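You operate a simulated robot arm through the tools that you are given. There is no shell and no other tool.

You run a simulated two-armed robot. Do the job below in one go: nothing can be reset, and whatever is moved stays where it is left.

Task
Clip the drawing on the yellow light box and turn the light to high.
Fine: slide it up to the blue clip and under it; lower the clear cover over it.

Only the result counts: the job must be done as asked and must still hold three seconds after the hand-in. Knocking over, shifting, dropping, spilling or breaking anything else fails it. Lids that push on must go on centred and level and be pressed home; caps that screw on are set level and turned clockwise until they are tight.

Robot
Two 6-joint arms with two-finger parallel grippers on one trunk that stands fixed in place. Base frame: the origin is at the foot of the trunk, x ahead of it, y to its left, z up. Units: mm, rad, N and s.
The left shoulder is at [-77, 177, 832], the right one opposite. With the tool pointing down near the work surface each hand reaches from about 100 to 720 mm from the base axis, measured 20 degrees to its own side. Payload 1.57 kg a hand.
Tool frame (each hand has its own): the origin (TCP) lies between the finger pads and is the grasp point; the fingertips stand 30 mm ahead of it; z points along the fingers, y is the line along which they close. Largest opening 80 mm; finger width 17, thickness 12; the body of the gripper, 40 by 82 mm, starts 80 mm behind the TCP.
Orientation is that of the tool frame in the base frame, as [roll, pitch, yaw] about the fixed x, y, z axes, in that order (R = Rz(yaw) Ry(pitch) Rx(roll)). With the fingers straight down and closing along the base's y, the tool's x points along the base's -x, its y along +y and its z along -z.

Tools
- The arms move only by the tool move_arm. It takes "left_motion", "right_motion" or both (then of equal length, played together; a hand with none holds still); each is a list of rows, each a list of 7 numbers: the closure in counts, from 0 (fully open) to 255 (shut), then the shift along the base's x, y, z in units of 250 mm (1.0 is 250 mm), then the turn, a rotation vector about the base's x, y, z in units of 60 degrees (1.0 is 60 degrees). In form: [[hand, tx, ty, tz, wx, wy, wz], ...]. A call has 1 to 20 rows; each row is the pose to reach, as a shift and turn from the pose commanded when the call began. A call with a number of a shift or a turn outside -1 to 1 is refused whole. Rows are played at 5 a second. More than 50 mm and 0.15 rad between two rows, or a gripper value outside its range, and nothing of the call is played. Where a pose cannot be reached the arm comes as near as it can. A force on the tool above 40 N (or 10 N above the force at the start of the call, whichever is more), or a blocked arm, ends the call early, and 0.2 s more pass. The fingers move at their own pace (about 72 mm/s each) and stop on an object; they squeeze with about 24 N. The grip force told is the motor's: it shows also when the fingers shut on nothing. Time passes only in rows, and 0.2 s behind the last, so rows that repeat a pose let the fingers close. The reply holds the time, the measured pose of the TCP, the force on the tool along the base axes, the opening and the grip force, in the units named above and with some noise, with the torque about the TCP (base axes, N m) and any sound that the robot's microphone picked up, and new pictures: "pictures" is both (left out), scene, wrist or none (wrist: the cameras of the hands that moved).
- Cameras (640 x 400 px; columns grow to the right, rows downward): "scene" is now at [38.3, -26.2, 1563.9]; the picture's right is [-0.30, -0.96, 0.00], its down [-0.64, 0.20, -0.74] and it looks along [0.71, -0.22, -0.67] (base axes); focal length 347 px, centre (320, 200). "left" rides on the left gripper at [72, 7, -122] in its tool frame; the picture's right is [-0.09, 1.00, 0.00], its down [-0.84, -0.08, -0.54] and it looks along [-0.54, -0.05, 0.84] (tool axes); focal length 238 px, centre (320, 200). "right" rides on the right gripper at [72, -7, -122] in its tool frame; the picture's right is [0.09, 1.00, 0.00], its down [-0.84, 0.08, -0.54] and it looks along [-0.54, 0.05, 0.84] (tool axes); focal length 238 px, centre (320, 200). There is no depth. A picture from a camera that has moved, and an enlarged one, comes with that camera's place and axes in the base frame and with its lens.
- move_column(by): slides the trunk up (or, below 0, down) by that many mm; the arms and the scene camera ride with it, the base frame stays. It gives what a move gives, with no picture.
- pan_tilt(pan, tilt): turns the head with the scene camera to pan (to the left, within 2.496 rad either way) and tilt (down, from -0.506 to 1.204), counted from straight ahead of the robot. It gives what a move gives, and a new picture of the scene camera.
- inspect(camera, box): a new picture of the part [left, top, right, bottom] of that camera's present view, enlarged. The clock stands still meanwhile.
- sign_off(): hands the job in; it is judged then, once.

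Places have to be worked out from the pictures, the camera data and where the tool is seen. Open the grippers and draw the arms clear of the work before you hand the job in, unless the task says otherwise.

The tools are called after "Emit:" by a JSON object that holds its "op" and its "data". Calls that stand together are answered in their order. move_arm: Moves the arms, as the interface text tells. Its arguments: {"type":"object","properties":{"left_motion":{"type":"array"},"right_motion":{"type":"array"},"pictures":{"type":"string","enum":["both","scene","wrist","none"]}},"required":[]} The other tools are called the same way: move_column (by) slides the trunk up or down; pan_tilt (pan, tilt) turns the head that bears the scene camera; inspect (camera, box) takes an enlarged picture of a part of a camera's view; sign_off () hands the job in.

At the start:

```text
time: 0.0
left_tcp_pos: [411.9, 32.0, 1213.6]
left_ee_rot: [3.141, 0.001, 3.138]
left_wrist_force: [-0.7, 0.1, -1.1]
left_torque: [0.0, -0.02, 0.02]
left_opening: 80.0
left_grip_force: 0.0
right_tcp_pos: [384.1, -314.2, 1190.4]
right_ee_rot: [3.141, 0.0, -3.142]
right_wrist_force: [0.5, 0.2, 0.4]
right_torque: [0.0, 0.0, 0.0]
right_opening: 80.2
right_grip_force: 0.1
trunk travel left (down, up): [-275.0, 53.0]
head pan, tilt: [-0.3, 0.737]
```

scene: 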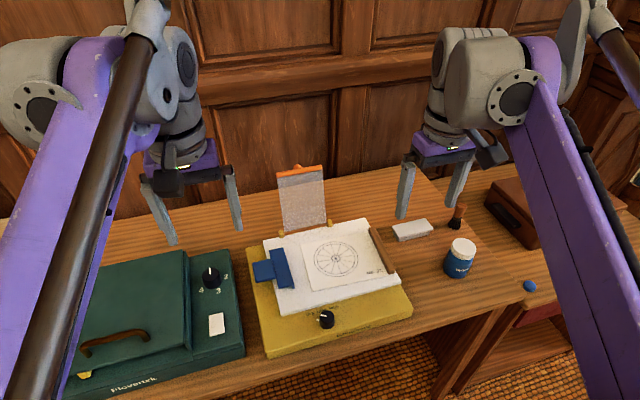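
right: 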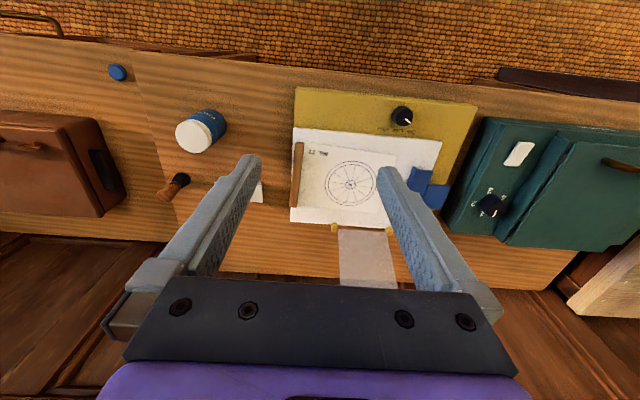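
left: 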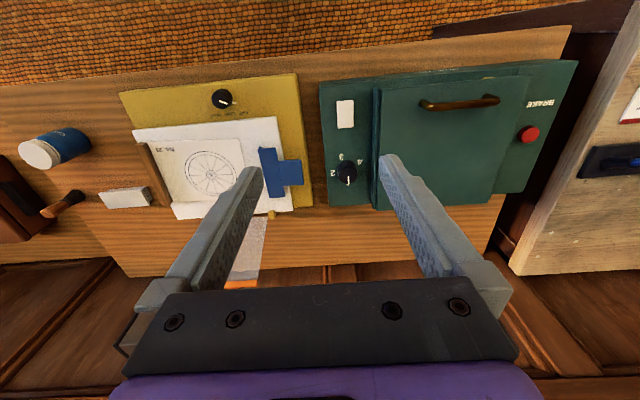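

I start by looking closer at the light box, its clip, cover and dial in the scene picture, without moving anything.

Emit:
{"op": "inspect", "data": {"camera": "scene", "box": [230, 150, 430, 370]}}

Emit:
{"op": "inspect", "data": {"camera": "right", "box": [270, 70, 490, 300]}}

Emit:
{"op": "inspect", "data": {"camera": "left", "box": [100, 60, 330, 300]}}

```text
1.82 times, centred on (330, 260) of scene
camera zoom: at [38.3, -26.2, 1563.9], right [-0.3, -0.96, 0.0], down [-0.64, 0.2, -0.74], along [0.71, -0.22, -0.67], focal length 631 px, centre (302, 91)
```

zoom: 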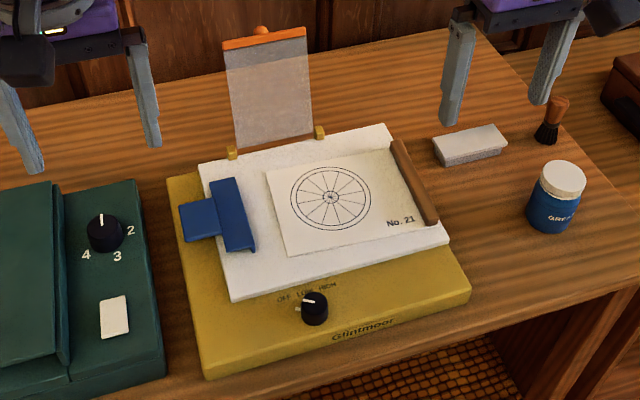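

```text
1.74 times, centred on (380, 185) of right
camera zoom: at [311.8, -319.1, 1312.5], right [-0.09, 1.0, 0.0], down [0.84, 0.08, 0.54], along [0.54, 0.05, -0.84], focal length 414 px, centre (216, 226)
```

zoom: 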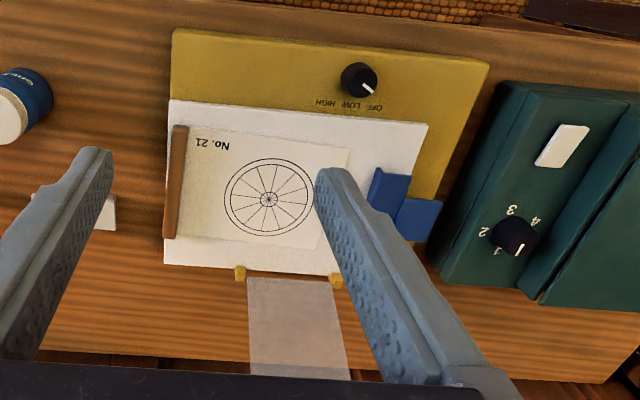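

```text
1.67 times, centred on (215, 180) of left
camera zoom: at [340.3, 38.4, 1335.0], right [0.09, 1.0, 0.0], down [0.84, -0.08, 0.54], along [0.54, -0.05, -0.84], focal length 397 px, centre (495, 233)
```

zoom: 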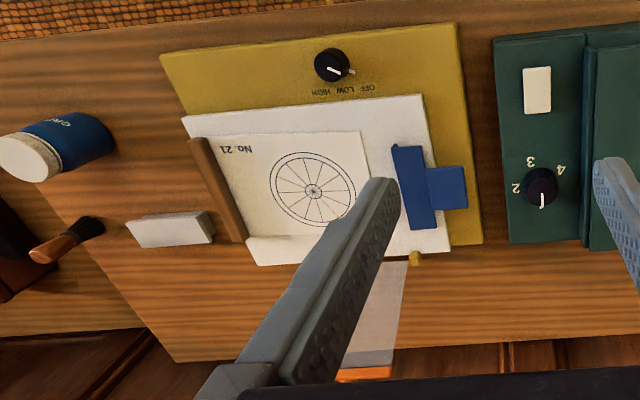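

The light box is square to the base axes. The white panel spans about x 452–683, y −363…−62 at z≈850. The dial is near (407,−155), the blue clip near (569,−90), and the drawing with its brown batten lies on the right, turned about 4–5°. I'll lower both hands part way, well above everything, for closer views.

Emit:
{"op": "move_arm", "data": {"left_motion": [[0, 0.039, -0.055, -0.136, 0, 0, 0], [0, 0.077, -0.11, -0.272, 0, 0, 0], [0, 0.116, -0.165, -0.408, 0, 0, 0], [0, 0.155, -0.22, -0.544, 0, 0, 0], [0, 0.193, -0.275, -0.68, 0, 0, 0], [0, 0.232, -0.33, -0.816, 0, 0, 0], [0, 0.232, -0.33, -0.816, 0, 0, 0]], "right_motion": [[0, 0.064, -0.011, -0.12, 0, 0, 0], [0, 0.128, -0.021, -0.24, 0, 0, 0], [0, 0.192, -0.032, -0.36, 0, 0, 0], [0, 0.256, -0.043, -0.48, 0, 0, 0], [0, 0.32, -0.053, -0.6, 0, 0, 0], [0, 0.384, -0.064, -0.72, 0, 0, 0], [0, 0.384, -0.064, -0.72, 0, 0, 0]]}}

```text
time: 1.6
left_tcp_pos: [469.8, -50.7, 1007.8]
left_ee_rot: [-3.141, 0.002, 3.141]
left_wrist_force: [0.7, 0.8, 0.1]
left_torque: [0.02, 0.05, -0.01]
left_opening: 80.1
left_grip_force: 0.1
right_tcp_pos: [478.0, -328.6, 1008.9]
right_ee_rot: [-3.141, 0.003, -3.141]
right_wrist_force: [-1.1, 0.5, 0.9]
right_torque: [0.02, 0.02, 0.01]
right_opening: 80.0
right_grip_force: 0.0
trunk travel left (down, up): [-275.0, 53.0]
head pan, tilt: [-0.3, 0.737]
camera scene: at [37.1, -25.6, 1564.0], right [-0.3, -0.96, 0.0], down [-0.64, 0.2, -0.74], along [0.71, -0.22, -0.67], focal length 347 px, centre (320, 200)
camera right: at [406.0, -334.2, 1131.5], right [-0.09, 1.0, 0.0], down [0.84, 0.08, 0.54], along [0.54, 0.05, -0.84], focal length 238 px, centre (320, 200)
camera left: at [397.3, -44.3, 1128.1], right [0.09, 1.0, 0.0], down [0.84, -0.08, 0.54], along [0.54, -0.05, -0.84], focal length 238 px, centre (320, 200)
```

scene: 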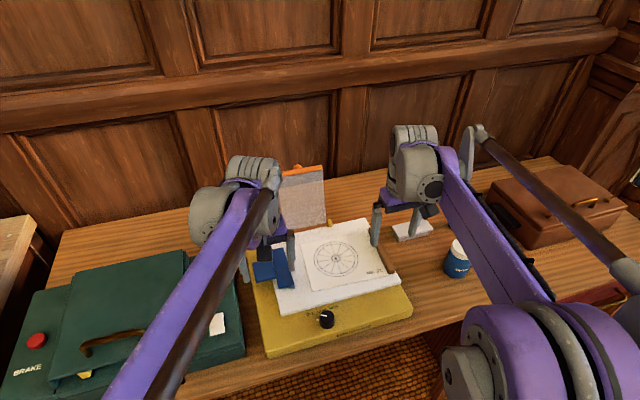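
right: 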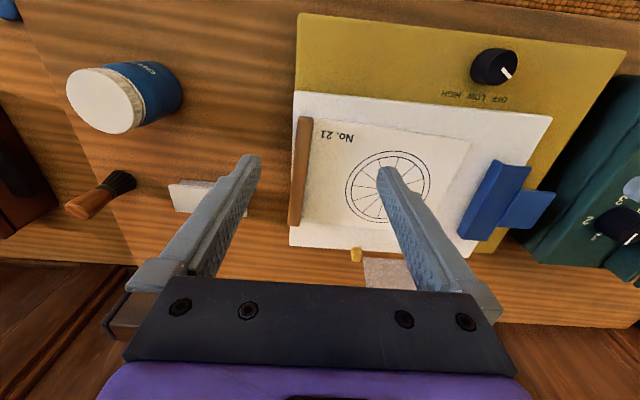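
left: 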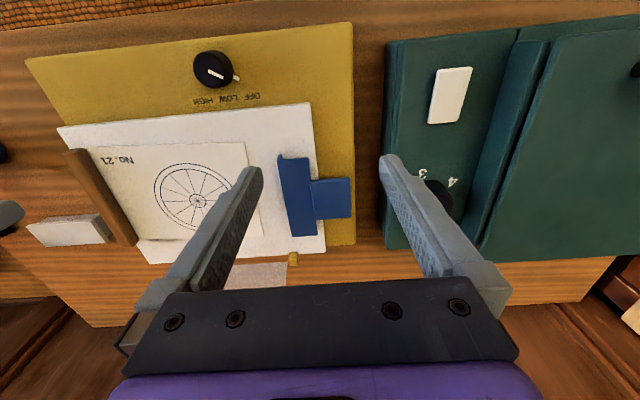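

The hands are in place. I'll enlarge the clip, the dial and the batten.

Emit:
{"op": "inspect", "data": {"camera": "left", "box": [240, 120, 380, 270]}}

Emit:
{"op": "inspect", "data": {"camera": "right", "box": [430, 120, 580, 270]}}

Emit:
{"op": "inspect", "data": {"camera": "left", "box": [170, 30, 280, 120]}}

Emit:
{"op": "inspect", "data": {"camera": "right", "box": [270, 90, 400, 260]}}

Emit:
{"op": "inspect", "data": {"camera": "scene", "box": [240, 220, 320, 330]}}

```text
2.67 times, centred on (310, 195) of left
camera zoom: at [397.3, -44.3, 1128.1], right [0.09, 1.0, 0.0], down [0.84, -0.08, 0.54], along [0.54, -0.05, -0.84], focal length 636 px, centre (347, 213)
```

zoom: 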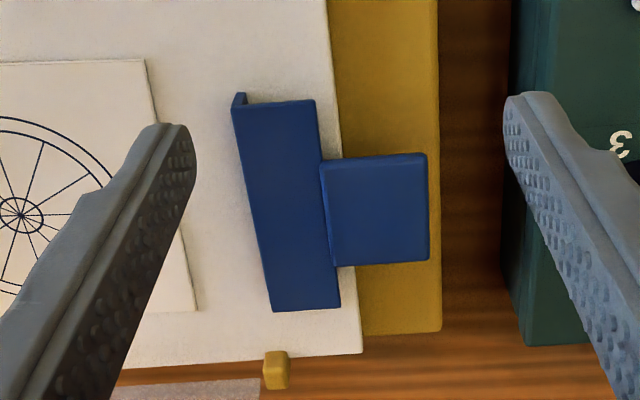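

```text
2.67 times, centred on (505, 195) of right
camera zoom: at [406.0, -334.2, 1131.5], right [-0.09, 1.0, 0.0], down [0.84, 0.08, 0.54], along [0.54, 0.05, -0.84], focal length 636 px, centre (-173, 213)
```

zoom: 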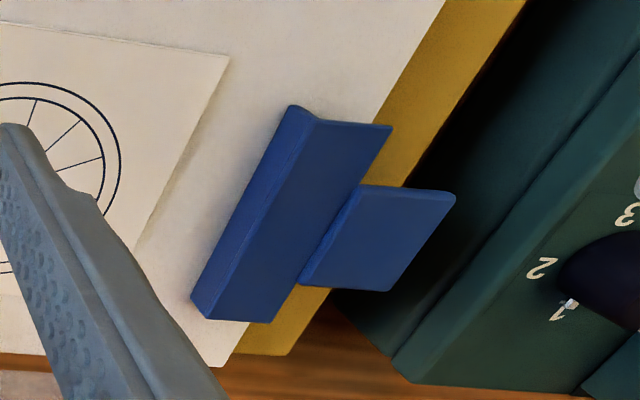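

```text
4.44 times, centred on (225, 75) of left
camera zoom: at [397.3, -44.3, 1128.1], right [0.09, 1.0, 0.0], down [0.84, -0.08, 0.54], along [0.54, -0.05, -0.84], focal length 1059 px, centre (742, 756)
```

zoom: 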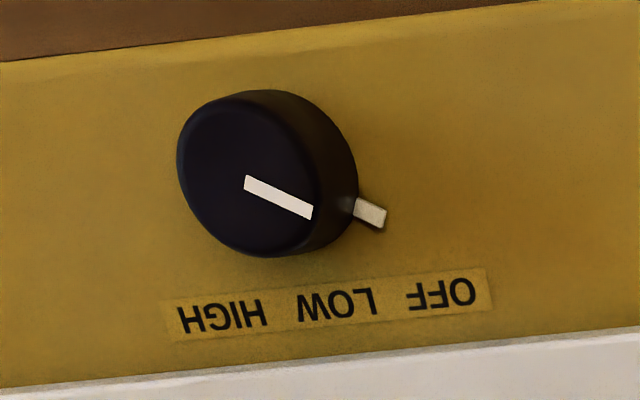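

```text
2.35 times, centred on (335, 175) of right
camera zoom: at [406.0, -334.2, 1131.5], right [-0.09, 1.0, 0.0], down [0.84, 0.08, 0.54], along [0.54, 0.05, -0.84], focal length 561 px, centre (285, 259)
```

zoom: 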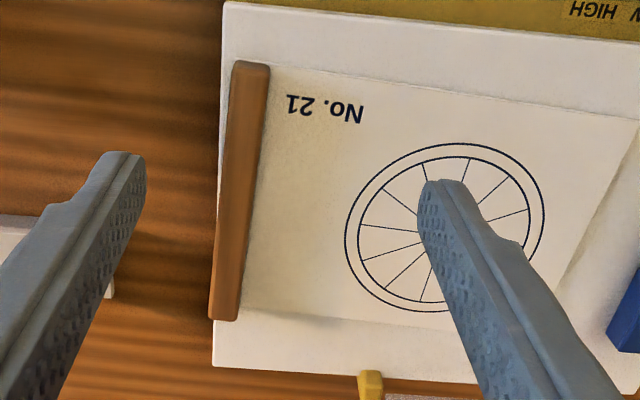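

```text
3.64 times, centred on (280, 275) of scene
camera zoom: at [37.1, -25.6, 1564.0], right [-0.3, -0.96, 0.0], down [-0.64, 0.2, -0.74], along [0.71, -0.22, -0.67], focal length 1263 px, centre (466, -73)
```

zoom: 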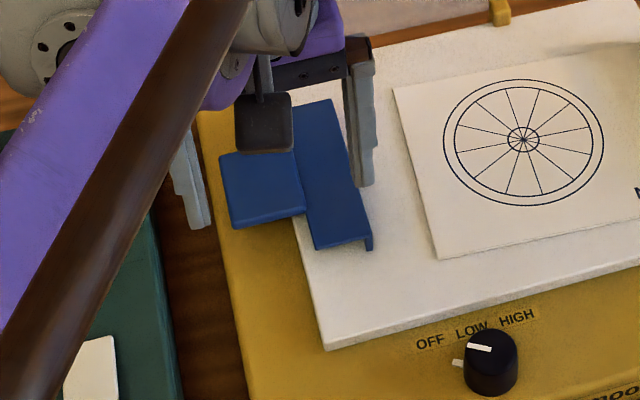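

The clip looks like a rocker: a wide plate with a turned-down lip towards the drawing, and a raised lever on its outer side. I'll tilt the left hand forward and bring it low in front of the clip, still clear above the panel, to see it from the side. I need to know if it has a gap or must be opened.

Emit:
{"op": "move_arm", "data": {"left_motion": [[0, 0, -0.031, -0.074, 0, -0.127, 0], [0, 0, -0.062, -0.148, 0, -0.255, 0], [0, -0.002, -0.092, -0.222, 0, -0.382, 0], [0, -0.004, -0.123, -0.296, 0, -0.51, 0], [0, -0.006, -0.154, -0.37, 0, -0.637, 0], [0, -0.008, -0.184, -0.44, 0, -0.764, 0], [0, -0.008, -0.184, -0.44, 0, -0.764, 0]], "pictures": "both"}}

```text
time: 3.2
left_tcp_pos: [467.1, -96.5, 898.5]
left_ee_rot: [-3.14, 0.8, 3.141]
left_wrist_force: [0.4, 0.1, -0.1]
left_torque: [0.01, 0.02, 0.01]
left_opening: 80.2
left_grip_force: 0.0
right_tcp_pos: [478.0, -328.5, 1009.3]
right_ee_rot: [-3.14, 0.0, -3.141]
right_wrist_force: [-0.6, 0.1, -0.9]
right_torque: [0.03, -0.01, -0.01]
right_opening: 80.0
right_grip_force: 0.0
trunk travel left (down, up): [-275.0, 53.0]
head pan, tilt: [-0.3, 0.737]
camera scene: at [38.3, -25.9, 1564.0], right [-0.3, -0.96, 0.0], down [-0.64, 0.2, -0.74], along [0.71, -0.22, -0.67], focal length 347 px, centre (320, 200)
camera left: at [329.4, -89.8, 931.4], right [0.07, 1.0, 0.07], down [0.19, -0.08, 0.98], along [0.98, -0.05, -0.2], focal length 238 px, centre (320, 200)
```

scene: 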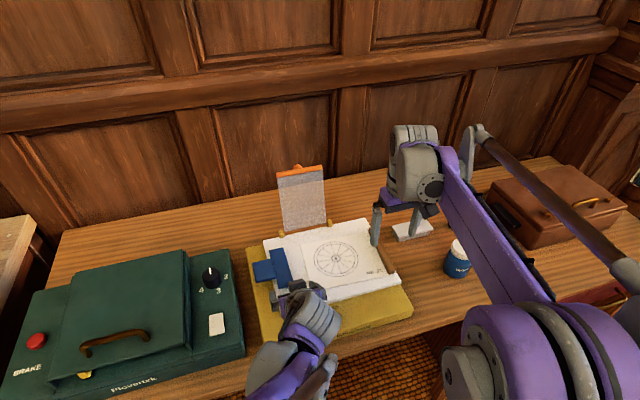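
left: 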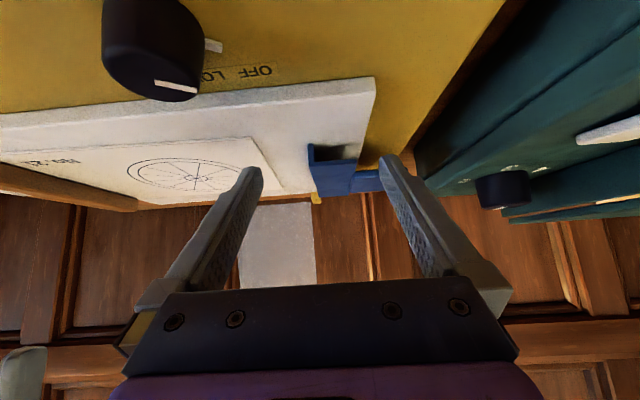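

Emit:
{"op": "inspect", "data": {"camera": "left", "box": [280, 120, 400, 220]}}

Emit:
{"op": "inspect", "data": {"camera": "left", "box": [0, 100, 300, 230]}}

Emit:
{"op": "inspect", "data": {"camera": "scene", "box": [240, 150, 420, 350]}}

```text
4.00 times, centred on (340, 170) of left
camera zoom: at [329.4, -89.8, 931.4], right [0.07, 1.0, 0.07], down [0.19, -0.08, 0.98], along [0.98, -0.05, -0.2], focal length 953 px, centre (240, 320)
```

zoom: 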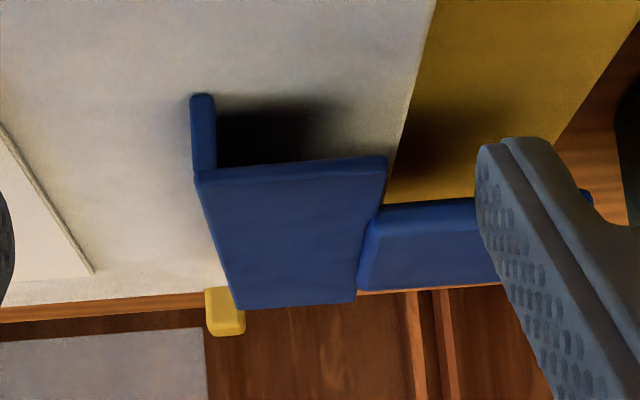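

```text
2.13 times, centred on (150, 165) of left
camera zoom: at [329.4, -89.8, 931.4], right [0.07, 1.0, 0.07], down [0.19, -0.08, 0.98], along [0.98, -0.05, -0.2], focal length 508 px, centre (683, 275)
```

zoom: 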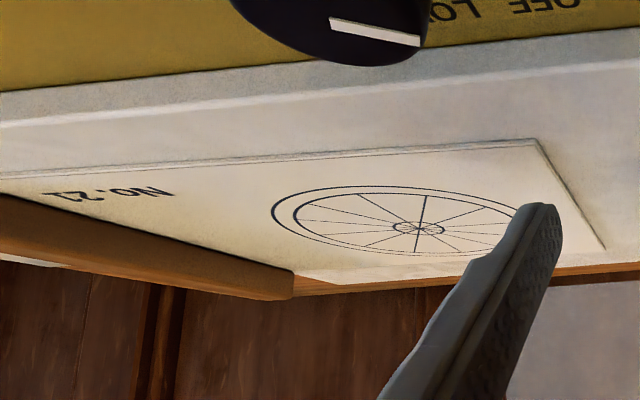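

```text
2.00 times, centred on (330, 250) of scene
camera zoom: at [38.3, -25.9, 1564.0], right [-0.3, -0.96, 0.0], down [-0.64, 0.2, -0.74], along [0.71, -0.22, -0.67], focal length 694 px, centre (300, 100)
```

zoom: 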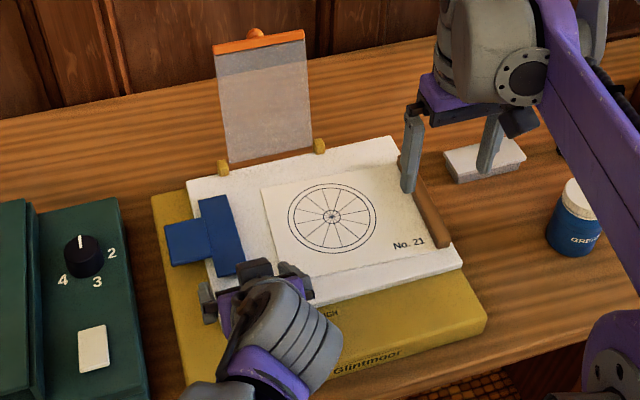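

The lip's lower edge sits at z≈850, right on the panel. So the clip is sprung shut, and pressing the outer lever (top z≈873) should lift it. Next I'll measure the drawing's angle and outline more closely.

Emit:
{"op": "inspect", "data": {"camera": "scene", "box": [290, 210, 410, 295]}}

Emit:
{"op": "inspect", "data": {"camera": "right", "box": [280, 80, 560, 260]}}

Emit:
{"op": "inspect", "data": {"camera": "scene", "box": [260, 150, 350, 240]}}

```text
4.71 times, centred on (350, 252) of scene
camera zoom: at [38.3, -25.9, 1564.0], right [-0.3, -0.96, 0.0], down [-0.64, 0.2, -0.74], along [0.71, -0.22, -0.67], focal length 1634 px, centre (179, -47)
```

zoom: 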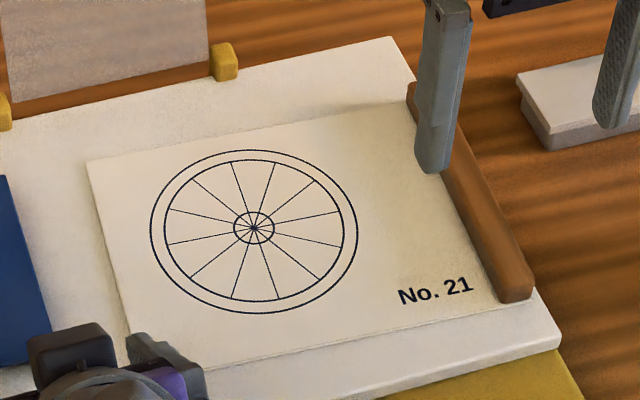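

```text
2.22 times, centred on (420, 170) of right
camera zoom: at [406.8, -334.5, 1131.5], right [-0.09, 1.0, 0.0], down [0.84, 0.08, 0.54], along [0.54, 0.05, -0.84], focal length 530 px, centre (98, 267)
```

zoom: 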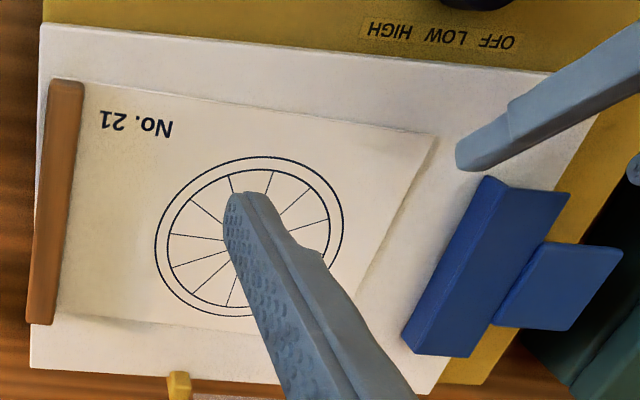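

```text
4.44 times, centred on (305, 195) of scene
camera zoom: at [38.3, -25.9, 1564.0], right [-0.3, -0.96, 0.0], down [-0.64, 0.2, -0.74], along [0.71, -0.22, -0.67], focal length 1543 px, centre (387, 222)
```

zoom: 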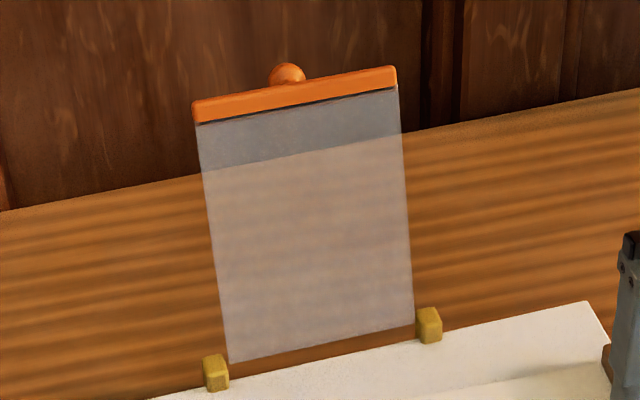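

The drawing is turned about 3–4° clockwise seen from above. Its batten runs x≈472–625 along y≈−347, with its top near z≈866. I'll straighten the left hand and close it above the lever, and bring the right hand open above the middle of the batten.

Emit:
{"op": "move_arm", "data": {"left_motion": [[255, 0, 0, 0.12, 0, 0.127, 0], [255, 0, 0, 0.24, 0, 0.255, 0], [255, 0.09, 0.06, 0.28, 0, 0.382, 0], [255, 0.19, 0.12, 0.28, 0, 0.51, 0], [255, 0.29, 0.18, 0.28, 0, 0.637, 0], [255, 0.38, 0.234, 0.28, 0, 0.764, 0], [255, 0.38, 0.234, 0.28, 0, 0.764, 0]], "right_motion": [[0, 0.047, -0.011, -0.033, 0, 0, -0.01], [0, 0.093, -0.023, -0.067, 0, 0, -0.02], [0, 0.14, -0.034, -0.1, 0, 0, -0.03], [0, 0.187, -0.045, -0.133, 0, 0, -0.04], [0, 0.233, -0.057, -0.167, 0, 0, -0.05], [0, 0.28, -0.068, -0.2, 0, 0, -0.058], [0, 0.28, -0.068, -0.2, 0, 0, -0.058]]}}

```text
time: 4.8
left_tcp_pos: [561.8, -38.9, 970.6]
left_ee_rot: [-3.141, -0.001, 3.139]
left_wrist_force: [-0.8, 0.0, 0.1]
left_torque: [-0.02, 0.0, -0.02]
left_opening: 0.3
left_grip_force: 20.8
right_tcp_pos: [547.8, -345.4, 961.6]
right_ee_rot: [3.141, 0.001, 3.081]
right_wrist_force: [0.6, -0.2, -0.4]
right_torque: [0.0, -0.04, -0.01]
right_opening: 80.1
right_grip_force: 0.1
trunk travel left (down, up): [-275.0, 53.0]
head pan, tilt: [-0.3, 0.737]
camera scene: at [36.8, -26.1, 1564.0], right [-0.3, -0.96, 0.0], down [-0.64, 0.2, -0.74], along [0.71, -0.22, -0.67], focal length 347 px, centre (320, 200)
camera right: at [476.1, -347.3, 1082.9], right [-0.03, 1.0, 0.0], down [0.84, 0.03, 0.54], along [0.54, 0.02, -0.84], focal length 238 px, centre (320, 200)
camera left: at [490.2, -32.4, 1091.4], right [0.09, 1.0, 0.0], down [0.84, -0.08, 0.54], along [0.54, -0.05, -0.84], focal length 238 px, centre (320, 200)
```

scene: 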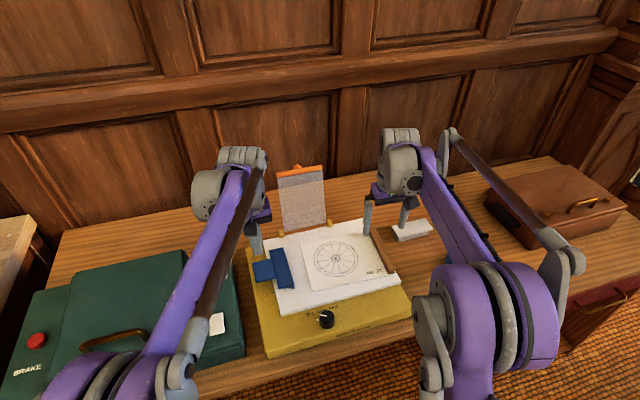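
right: 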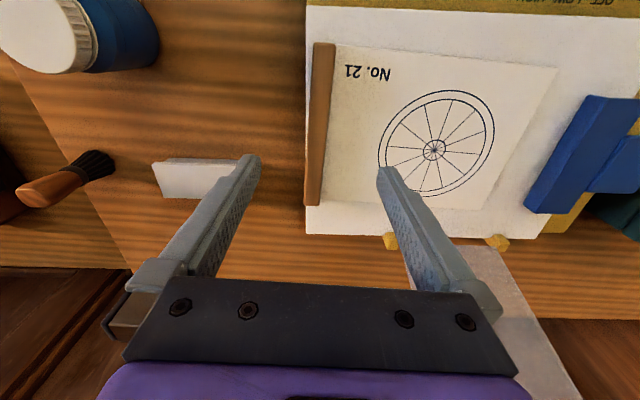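
left: 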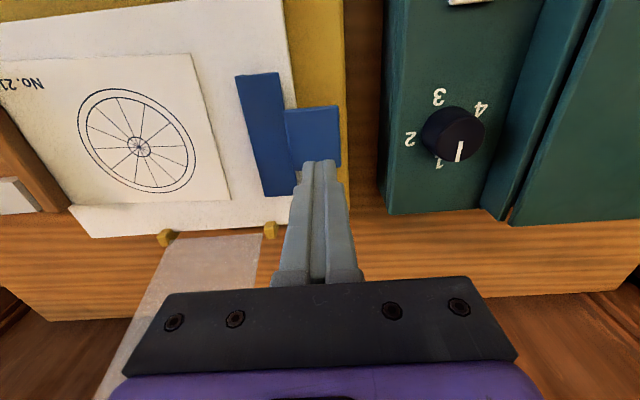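

The hands are above the lever and the batten. I'll take enlarged views to fix the contact points before going down.

Emit:
{"op": "inspect", "data": {"camera": "right", "box": [280, 30, 400, 250]}}

Emit:
{"op": "inspect", "data": {"camera": "left", "box": [220, 60, 380, 210]}}

Emit:
{"op": "inspect", "data": {"camera": "scene", "box": [350, 180, 430, 290]}}

Emit:
{"op": "inspect", "data": {"camera": "scene", "box": [230, 200, 310, 310]}}

```text
1.82 times, centred on (340, 140) of right
camera zoom: at [476.1, -347.3, 1082.9], right [-0.03, 1.0, 0.0], down [0.84, 0.03, 0.54], along [0.54, 0.02, -0.84], focal length 433 px, centre (284, 309)
```

zoom: 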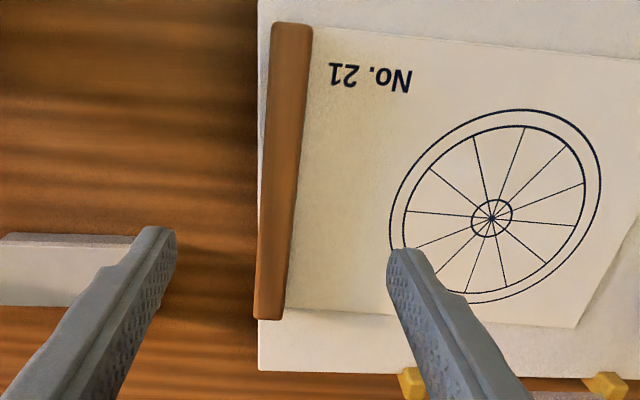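

```text
2.67 times, centred on (300, 135) of left
camera zoom: at [490.2, -32.4, 1091.4], right [0.09, 1.0, 0.0], down [0.84, -0.08, 0.54], along [0.54, -0.05, -0.84], focal length 636 px, centre (373, 373)
```

zoom: 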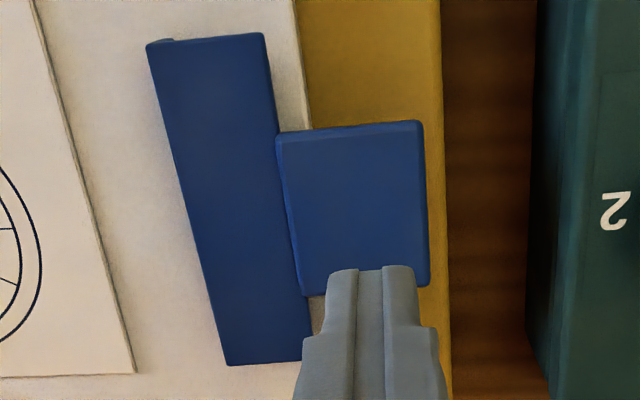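

```text
3.64 times, centred on (390, 235) of scene
camera zoom: at [36.8, -26.1, 1564.0], right [-0.3, -0.96, 0.0], down [-0.64, 0.2, -0.74], along [0.71, -0.22, -0.67], focal length 1263 px, centre (66, 73)
```

zoom: 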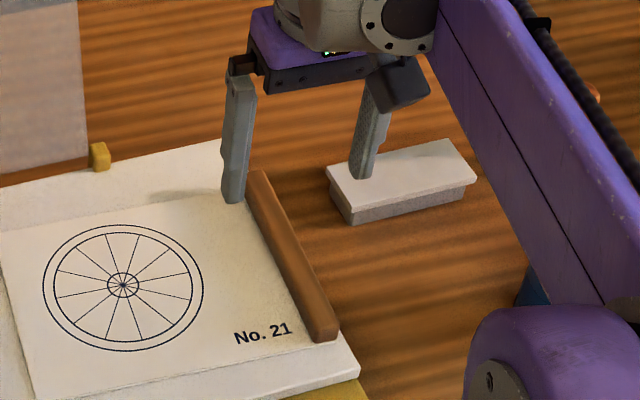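

```text
3.64 times, centred on (270, 255) of scene
camera zoom: at [36.8, -26.1, 1564.0], right [-0.3, -0.96, 0.0], down [-0.64, 0.2, -0.74], along [0.71, -0.22, -0.67], focal length 1263 px, centre (502, 0)
```

zoom: 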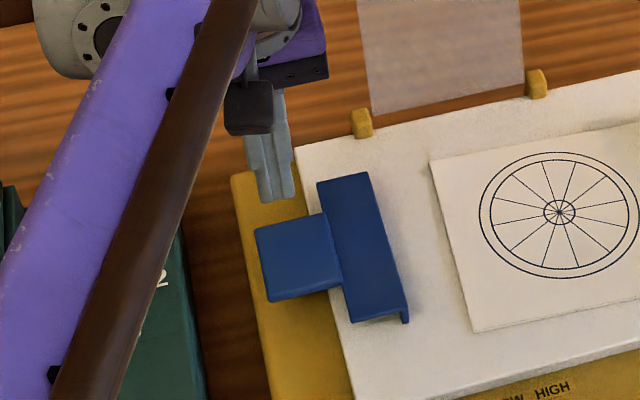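

The batten's centre line is about 2 mm to the right of the right hand's centre, and the drawing is turned −3.0°. First I'll press the clip lever with the closed left fingers at about (562,−32), going down slowly and watching the force.

Emit:
{"op": "move_arm", "data": {"left_motion": [[255, 0, 0.028, -0.1, 0, 0, 0], [255, 0, 0.028, -0.2, 0, 0, 0], [255, 0, 0.028, -0.25, 0, 0, 0], [255, 0, 0.028, -0.26, 0, 0, 0], [255, 0, 0.028, -0.27, 0, 0, 0], [255, 0, 0.028, -0.28, 0, 0, 0], [255, 0, 0.028, -0.29, 0, 0, 0], [255, 0, 0.028, -0.3, 0, 0, 0], [255, 0, 0.028, -0.3, 0, 0, 0]]}}

```text
time: 6.8
left_tcp_pos: [563.4, -29.6, 895.7]
left_ee_rot: [3.14, 0.0, -3.141]
left_wrist_force: [0.5, 8.7, 10.8]
left_torque: [0.13, -0.04, 0.03]
left_opening: 0.0
left_grip_force: 21.5
right_tcp_pos: [548.4, -345.3, 962.2]
right_ee_rot: [-3.14, 0.002, 3.08]
right_wrist_force: [0.2, 0.3, -0.4]
right_torque: [-0.01, -0.04, -0.01]
right_opening: 80.0
right_grip_force: 0.1
trunk travel left (down, up): [-275.0, 53.0]
head pan, tilt: [-0.3, 0.737]
camera scene: at [37.6, -24.9, 1564.0], right [-0.3, -0.96, 0.0], down [-0.64, 0.2, -0.74], along [0.71, -0.22, -0.67], focal length 347 px, centre (320, 200)
camera left: at [490.9, -23.7, 1016.5], right [0.09, 1.0, 0.0], down [0.84, -0.08, 0.54], along [0.54, -0.05, -0.84], focal length 238 px, centre (320, 200)
```

scene: 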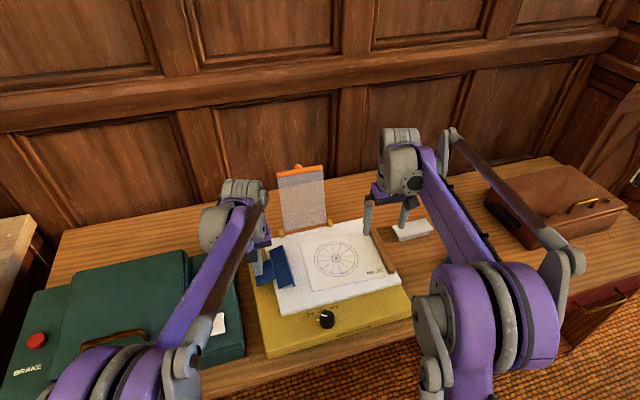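
left: 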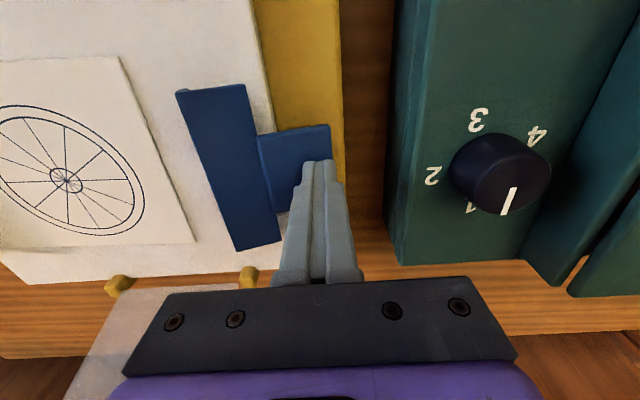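

I'm pressing at about 11 N and the lever is moving. I'll check how far the lip has risen.

Emit:
{"op": "inspect", "data": {"camera": "left", "box": [160, 70, 360, 260]}}

Emit:
{"op": "inspect", "data": {"camera": "scene", "box": [230, 220, 310, 310]}}

Emit:
{"op": "inspect", "data": {"camera": "right", "box": [500, 60, 640, 260]}}

```text
2.11 times, centred on (260, 165) of left
camera zoom: at [490.9, -23.7, 1016.5], right [0.09, 1.0, 0.0], down [0.84, -0.08, 0.54], along [0.54, -0.05, -0.84], focal length 502 px, centre (446, 274)
```

zoom: 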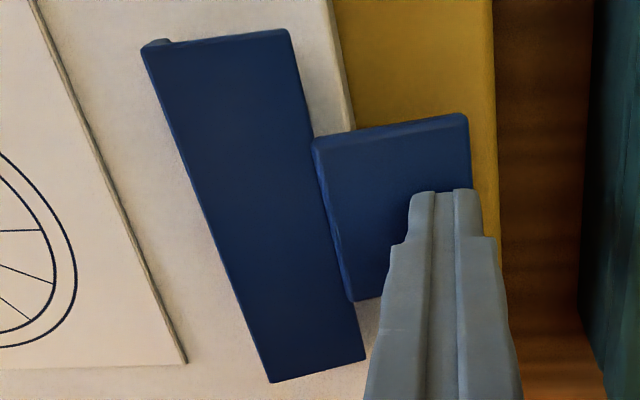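

```text
4.44 times, centred on (270, 265) of scene
camera zoom: at [37.6, -24.9, 1564.0], right [-0.3, -0.96, 0.0], down [-0.64, 0.2, -0.74], along [0.71, -0.22, -0.67], focal length 1543 px, centre (542, -89)
```

zoom: 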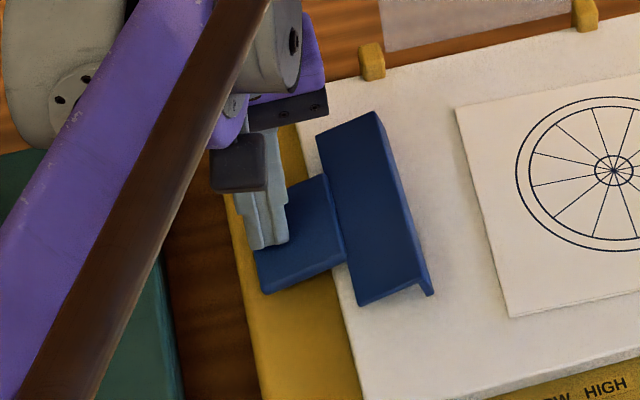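

```text
2.00 times, centred on (570, 160) of right
camera zoom: at [476.6, -346.5, 1083.0], right [-0.03, 1.0, 0.0], down [0.84, 0.03, 0.54], along [0.54, 0.02, -0.84], focal length 477 px, centre (-180, 280)
```

zoom: 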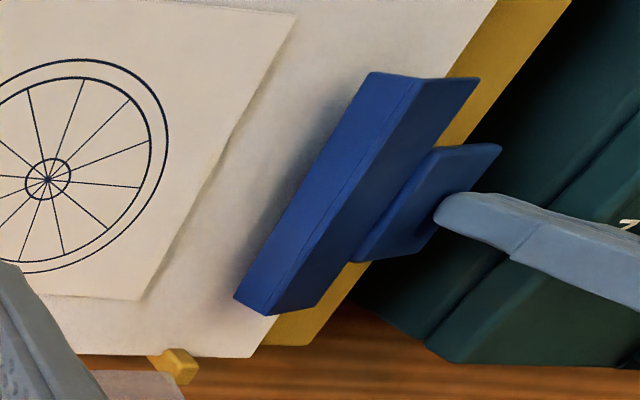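

The lip is now about 14 mm above the panel, plenty for the paper, so the left hand stays there. The right hand goes down astride the batten with its fingertips at z≈856, just above the paper.

Emit:
{"op": "move_arm", "data": {"right_motion": [[0, 0, -0.009, -0.1, 0, 0, 0.008], [0, 0, -0.009, -0.2, 0, 0, 0.008], [0, 0, -0.009, -0.26, 0, 0, 0.008], [0, 0, -0.009, -0.285, 0, 0, 0.008], [0, 0, -0.009, -0.3, 0, 0, 0.008], [0, 0, -0.009, -0.3, 0, 0, 0.008]]}}

```text
time: 8.2
left_tcp_pos: [563.0, -30.3, 895.2]
left_ee_rot: [-3.139, -0.001, 3.141]
left_wrist_force: [1.3, 8.9, 10.3]
left_torque: [0.2, -0.07, 0.05]
left_opening: 0.0
left_grip_force: 21.6
right_tcp_pos: [549.5, -348.5, 886.2]
right_ee_rot: [-3.14, 0.0, 3.09]
right_wrist_force: [0.7, 0.8, 0.7]
right_torque: [-0.01, 0.0, -0.04]
right_opening: 79.8
right_grip_force: 0.0
trunk travel left (down, up): [-275.0, 53.0]
head pan, tilt: [-0.3, 0.737]
camera scene: at [37.7, -24.8, 1564.0], right [-0.3, -0.96, 0.0], down [-0.64, 0.2, -0.74], along [0.71, -0.22, -0.67], focal length 347 px, centre (320, 200)
camera right: at [477.8, -350.0, 1008.7], right [-0.04, 1.0, 0.0], down [0.84, 0.03, 0.54], along [0.54, 0.02, -0.84], focal length 238 px, centre (320, 200)
```

scene: 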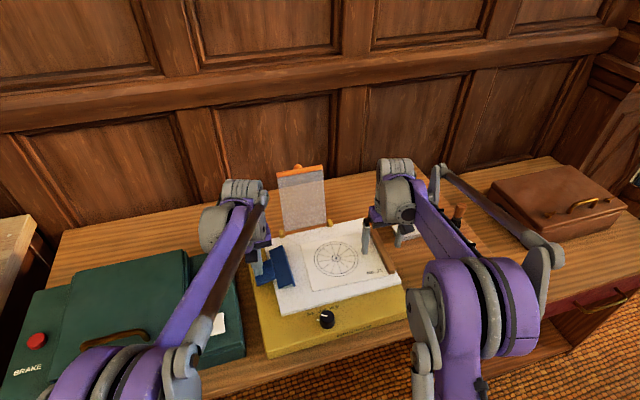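
right: 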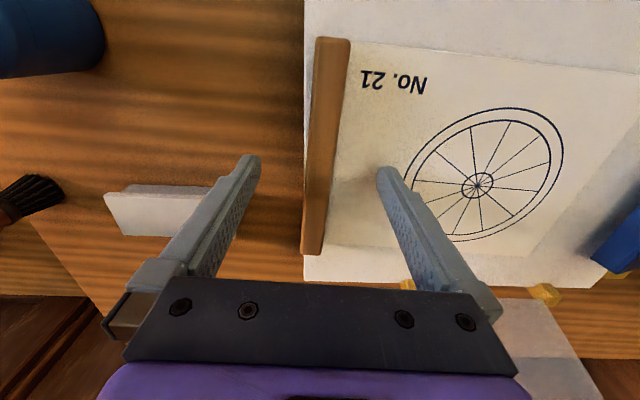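

The batten sits centred between the fingers. I'll close the right gripper on it.

Emit:
{"op": "move_arm", "data": {"right_motion": [[120, 0, 0, 0, 0, 0, 0], [180, 0, 0, 0, 0, 0, 0], [255, 0, 0, 0, 0, 0, 0], [255, 0, 0, 0, 0, 0, 0], [255, 0, 0, 0, 0, 0, 0], [255, 0, 0, 0, 0, 0, 0]], "pictures": "wrist"}}

```text
time: 9.6
left_tcp_pos: [564.7, -30.7, 895.4]
left_ee_rot: [-3.138, 0.0, 3.14]
left_wrist_force: [1.2, 8.0, 10.3]
left_torque: [0.13, -0.04, 0.01]
left_opening: 0.0
left_grip_force: 22.2
right_tcp_pos: [547.7, -349.4, 887.9]
right_ee_rot: [-3.141, 0.002, 3.09]
right_wrist_force: [0.0, 0.2, 2.0]
right_torque: [-0.01, -0.02, -0.06]
right_opening: 17.4
right_grip_force: 23.9
trunk travel left (down, up): [-275.0, 53.0]
head pan, tilt: [-0.3, 0.737]
camera right: at [477.7, -350.1, 1008.8], right [-0.04, 1.0, 0.0], down [0.84, 0.03, 0.54], along [0.54, 0.02, -0.84], focal length 238 px, centre (320, 200)
```

right: 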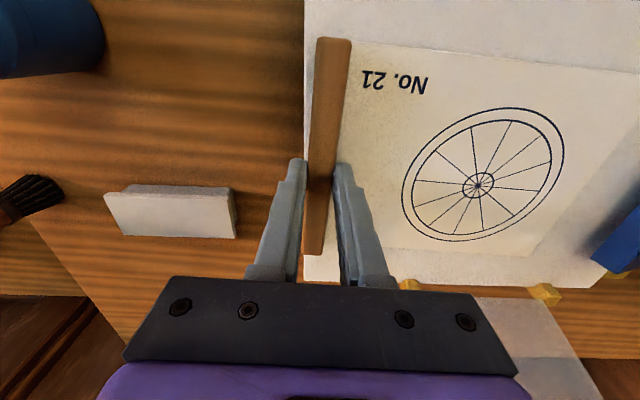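

The batten is held (opening 17.4 mm, 24 N). I'll square the drawing (+3°), bring it about 17 mm forward to centre it on the clip, then slide it left under the raised lip.

Emit:
{"op": "move_arm", "data": {"right_motion": [[255, 0.02, 0, 0, 0, 0, 0.025], [255, 0.045, 0, 0, 0, 0, 0.05], [255, 0.068, 0.03, 0, 0, 0, 0.05], [255, 0.068, 0.065, 0, 0, 0, 0.05], [255, 0.068, 0.1, 0, 0, 0, 0.05], [255, 0.068, 0.135, 0, 0, 0, 0.05], [255, 0.068, 0.17, 0, 0, 0, 0.05], [255, 0.068, 0.2, 0, 0, 0, 0.05], [255, 0.068, 0.2, 0, 0, 0, 0.05]]}}

```text
time: 11.6
left_tcp_pos: [563.1, -31.0, 896.4]
left_ee_rot: [-3.14, 0.001, 3.141]
left_wrist_force: [7.5, 4.5, 11.5]
left_torque: [0.03, -0.16, 0.08]
left_opening: 0.1
left_grip_force: 21.3
right_tcp_pos: [565.9, -298.0, 886.3]
right_ee_rot: [-3.14, 0.0, 3.139]
right_wrist_force: [0.7, -7.1, 20.0]
right_torque: [-0.21, 0.18, 0.04]
right_opening: 17.0
right_grip_force: 24.0
trunk travel left (down, up): [-275.0, 53.0]
head pan, tilt: [-0.3, 0.737]
camera scene: at [36.5, -25.4, 1564.2], right [-0.3, -0.96, 0.0], down [-0.64, 0.2, -0.74], along [0.71, -0.22, -0.67], focal length 347 px, centre (320, 200)
camera right: at [493.9, -304.3, 1008.6], right [-0.09, 1.0, 0.0], down [0.84, 0.08, 0.54], along [0.54, 0.05, -0.84], focal length 238 px, centre (320, 200)
```

scene: 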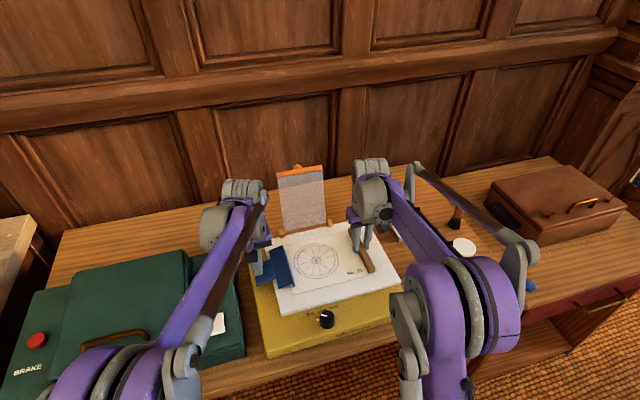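
right: 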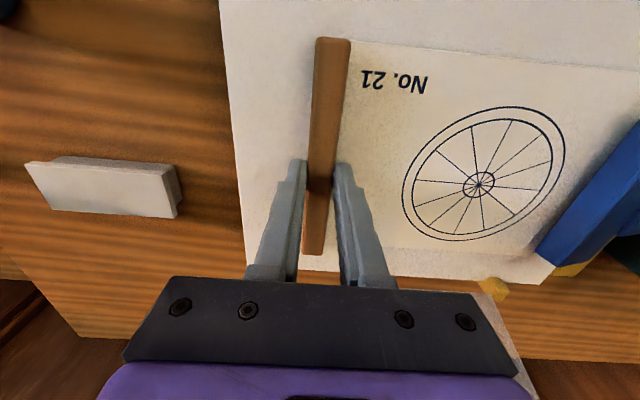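

The drawing has slid 50 mm. Some force shows on both hands (20 N upward on the right), so I'll look at how the paper sits against the clip.

Emit:
{"op": "inspect", "data": {"camera": "scene", "box": [235, 210, 335, 310]}}

Emit:
{"op": "inspect", "data": {"camera": "right", "box": [480, 80, 640, 310]}}

Emit:
{"op": "inspect", "data": {"camera": "left", "box": [60, 60, 360, 290]}}

Emit:
{"op": "inspect", "data": {"camera": "scene", "box": [300, 200, 410, 310]}}

```text
4.00 times, centred on (285, 260) of scene
camera zoom: at [36.5, -25.4, 1564.2], right [-0.3, -0.96, 0.0], down [-0.64, 0.2, -0.74], along [0.71, -0.22, -0.67], focal length 1389 px, centre (460, -40)
```

zoom: 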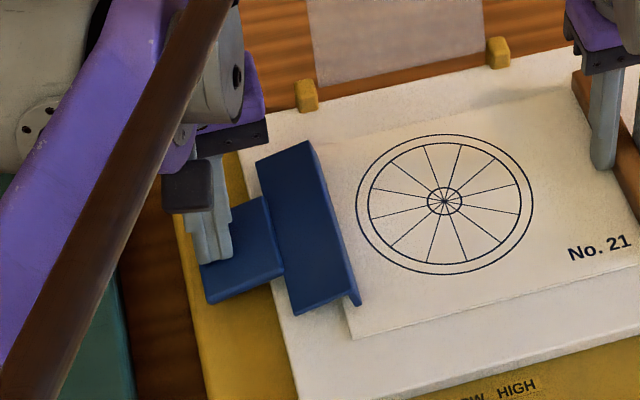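

```text
1.74 times, centred on (560, 195) of right
camera zoom: at [493.9, -304.3, 1008.6], right [-0.09, 1.0, 0.0], down [0.84, 0.08, 0.54], along [0.54, 0.05, -0.84], focal length 414 px, centre (-97, 209)
```

zoom: 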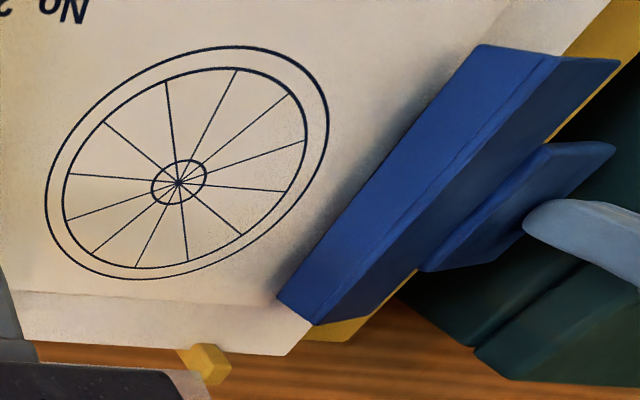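

```text
1.74 times, centred on (210, 175) of left
camera zoom: at [490.3, -24.3, 1017.2], right [0.09, 1.0, 0.0], down [0.84, -0.08, 0.54], along [0.54, -0.05, -0.84], focal length 414 px, centre (511, 244)
```

zoom: 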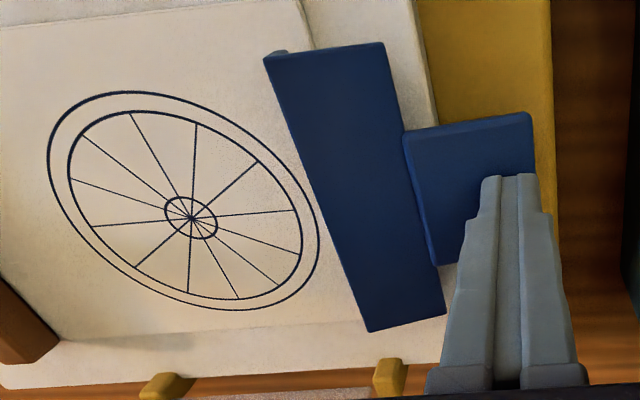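

```text
3.64 times, centred on (355, 255) of scene
camera zoom: at [36.5, -25.4, 1564.2], right [-0.3, -0.96, 0.0], down [-0.64, 0.2, -0.74], along [0.71, -0.22, -0.67], focal length 1263 px, centre (193, 0)
```

zoom: 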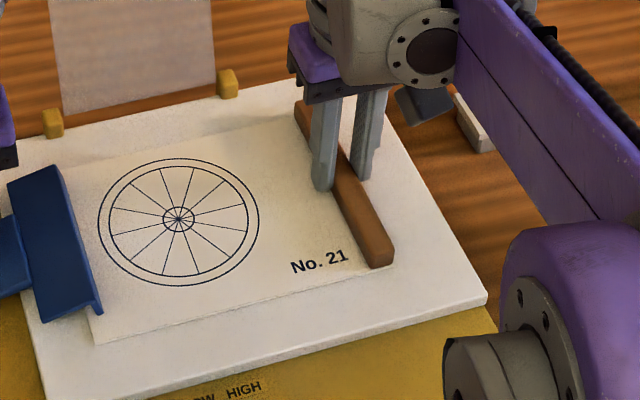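

The left edge of the paper is at y≈−99, just starting under the lip, and it looks square. The right hand is pressing down, so I'll ease it up by 1 mm steps before sliding on.

Emit:
{"op": "move_arm", "data": {"right_motion": [[255, 0, 0, 0.003, 0, 0, 0], [255, 0, 0, 0.006, 0, 0, 0], [255, 0, 0, 0.006, 0, 0, 0]], "pictures": "none"}}

```text
time: 12.4
left_tcp_pos: [562.4, -31.7, 895.8]
left_ee_rot: [3.141, 0.001, -3.141]
left_wrist_force: [7.1, 4.2, 10.6]
left_torque: [0.05, -0.21, 0.08]
left_opening: 0.0
left_grip_force: 21.1
right_tcp_pos: [564.4, -298.5, 886.8]
right_ee_rot: [-3.142, 0.002, 3.141]
right_wrist_force: [0.6, -6.2, 14.1]
right_torque: [-0.15, -0.2, -0.01]
right_opening: 17.1
right_grip_force: 24.2
trunk travel left (down, up): [-275.0, 53.0]
head pan, tilt: [-0.3, 0.737]
```

Emit:
{"op": "move_arm", "data": {"right_motion": [[255, 0, 0, 0.005, 0, 0, 0], [255, 0, 0, 0.01, 0, 0, 0], [255, 0, 0, 0.01, 0, 0, 0]], "pictures": "none"}}

```text
time: 13.2
left_tcp_pos: [562.4, -30.0, 894.8]
left_ee_rot: [-3.141, -0.001, 3.141]
left_wrist_force: [-0.8, 3.7, 10.4]
left_torque: [0.03, 0.03, -0.03]
left_opening: 0.1
left_grip_force: 21.5
right_tcp_pos: [565.0, -297.4, 889.3]
right_ee_rot: [3.141, 0.002, 3.141]
right_wrist_force: [-0.6, 0.2, 0.1]
right_torque: [-0.02, -0.01, -0.01]
right_opening: 16.9
right_grip_force: 24.0
trunk travel left (down, up): [-275.0, 53.0]
head pan, tilt: [-0.3, 0.737]
```

All forces are back near zero and nothing is stressed. I'll slide the drawing another 19 mm to the left, under the clip.

Emit:
{"op": "move_arm", "data": {"right_motion": [[255, 0, 0.02, 0, 0, 0, 0], [255, 0, 0.04, 0, 0, 0, 0], [255, 0, 0.06, 0, 0, 0, 0], [255, 0, 0.076, 0, 0, 0, 0], [255, 0, 0.076, 0, 0, 0, 0]]}}

```text
time: 14.4
left_tcp_pos: [562.6, -30.2, 895.5]
left_ee_rot: [-3.141, 0.0, 3.139]
left_wrist_force: [-3.1, 4.0, 11.0]
left_torque: [-0.02, 0.07, -0.03]
left_opening: 0.0
left_grip_force: 21.8
right_tcp_pos: [565.2, -280.8, 890.4]
right_ee_rot: [3.141, 0.001, -3.141]
right_wrist_force: [-0.2, -0.2, -1.1]
right_torque: [0.0, -0.01, 0.04]
right_opening: 17.1
right_grip_force: 24.7
trunk travel left (down, up): [-275.0, 53.0]
head pan, tilt: [-0.3, 0.737]
camera scene: at [37.0, -25.6, 1564.0], right [-0.3, -0.96, 0.0], down [-0.64, 0.2, -0.74], along [0.71, -0.22, -0.67], focal length 347 px, centre (320, 200)
camera right: at [494.0, -285.0, 1012.0], right [-0.09, 1.0, 0.0], down [0.84, 0.08, 0.54], along [0.54, 0.05, -0.84], focal length 238 px, centre (320, 200)
```

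scene: 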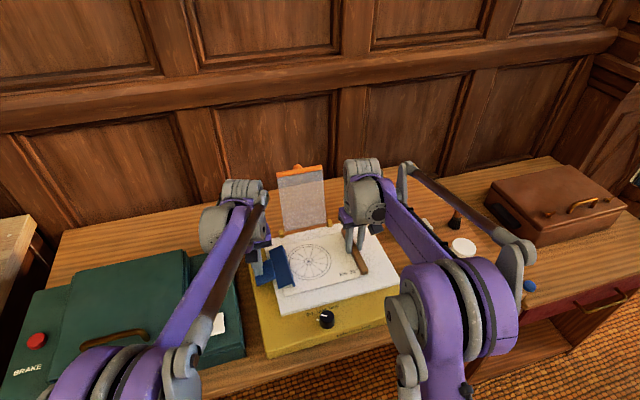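
right: 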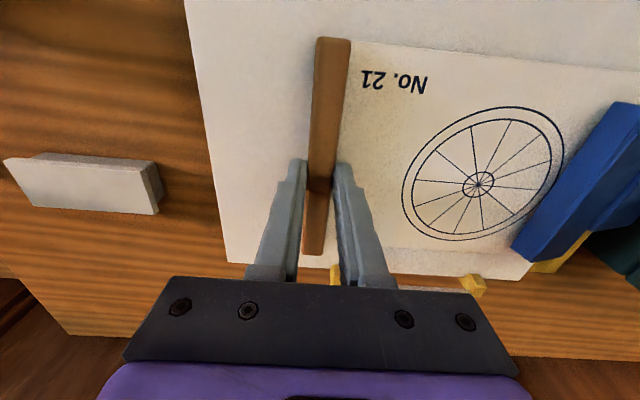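

Emit:
{"op": "inspect", "data": {"camera": "scene", "box": [235, 210, 335, 310]}}

Emit:
{"op": "inspect", "data": {"camera": "left", "box": [60, 60, 360, 290]}}

Emit:
{"op": "inspect", "data": {"camera": "scene", "box": [300, 200, 410, 340]}}

```text
4.00 times, centred on (285, 260) of scene
camera zoom: at [37.0, -25.6, 1564.0], right [-0.3, -0.96, 0.0], down [-0.64, 0.2, -0.74], along [0.71, -0.22, -0.67], focal length 1389 px, centre (460, -40)
```

zoom: 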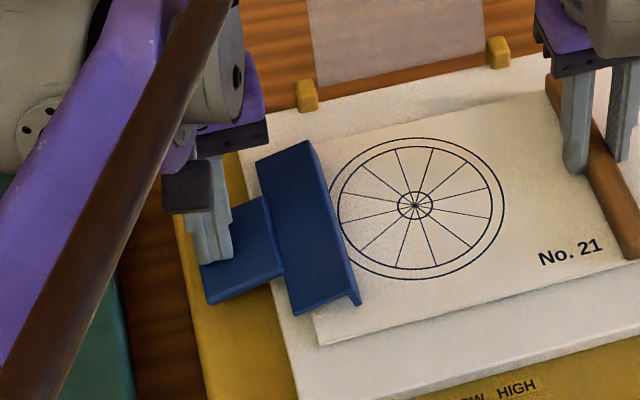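

```text
1.74 times, centred on (210, 175) of left
camera zoom: at [490.3, -24.5, 1016.8], right [0.09, 1.0, 0.0], down [0.84, -0.08, 0.54], along [0.54, -0.05, -0.84], focal length 414 px, centre (511, 244)
```

zoom: 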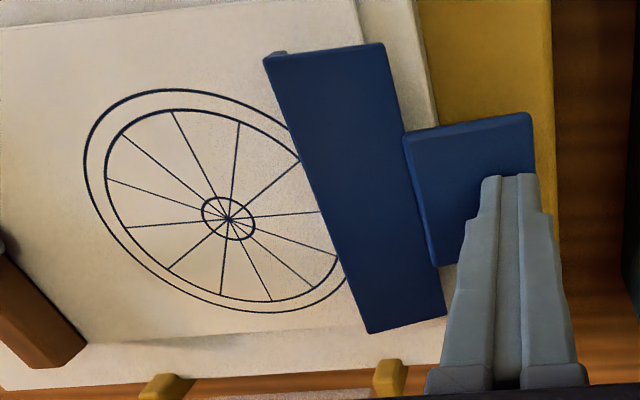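

```text
2.86 times, centred on (355, 270) of scene
camera zoom: at [37.0, -25.6, 1564.0], right [-0.3, -0.96, 0.0], down [-0.64, 0.2, -0.74], along [0.71, -0.22, -0.67], focal length 992 px, centre (220, 0)
```

zoom: 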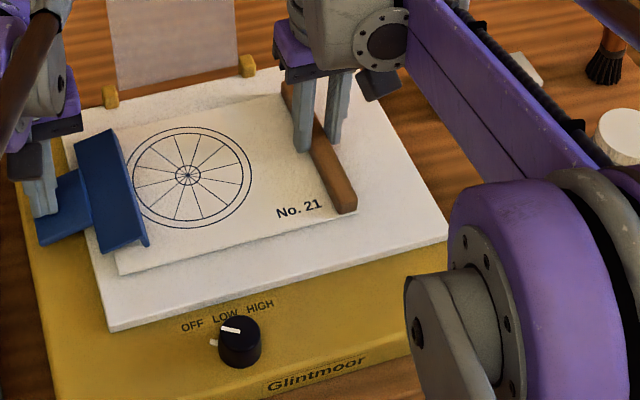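

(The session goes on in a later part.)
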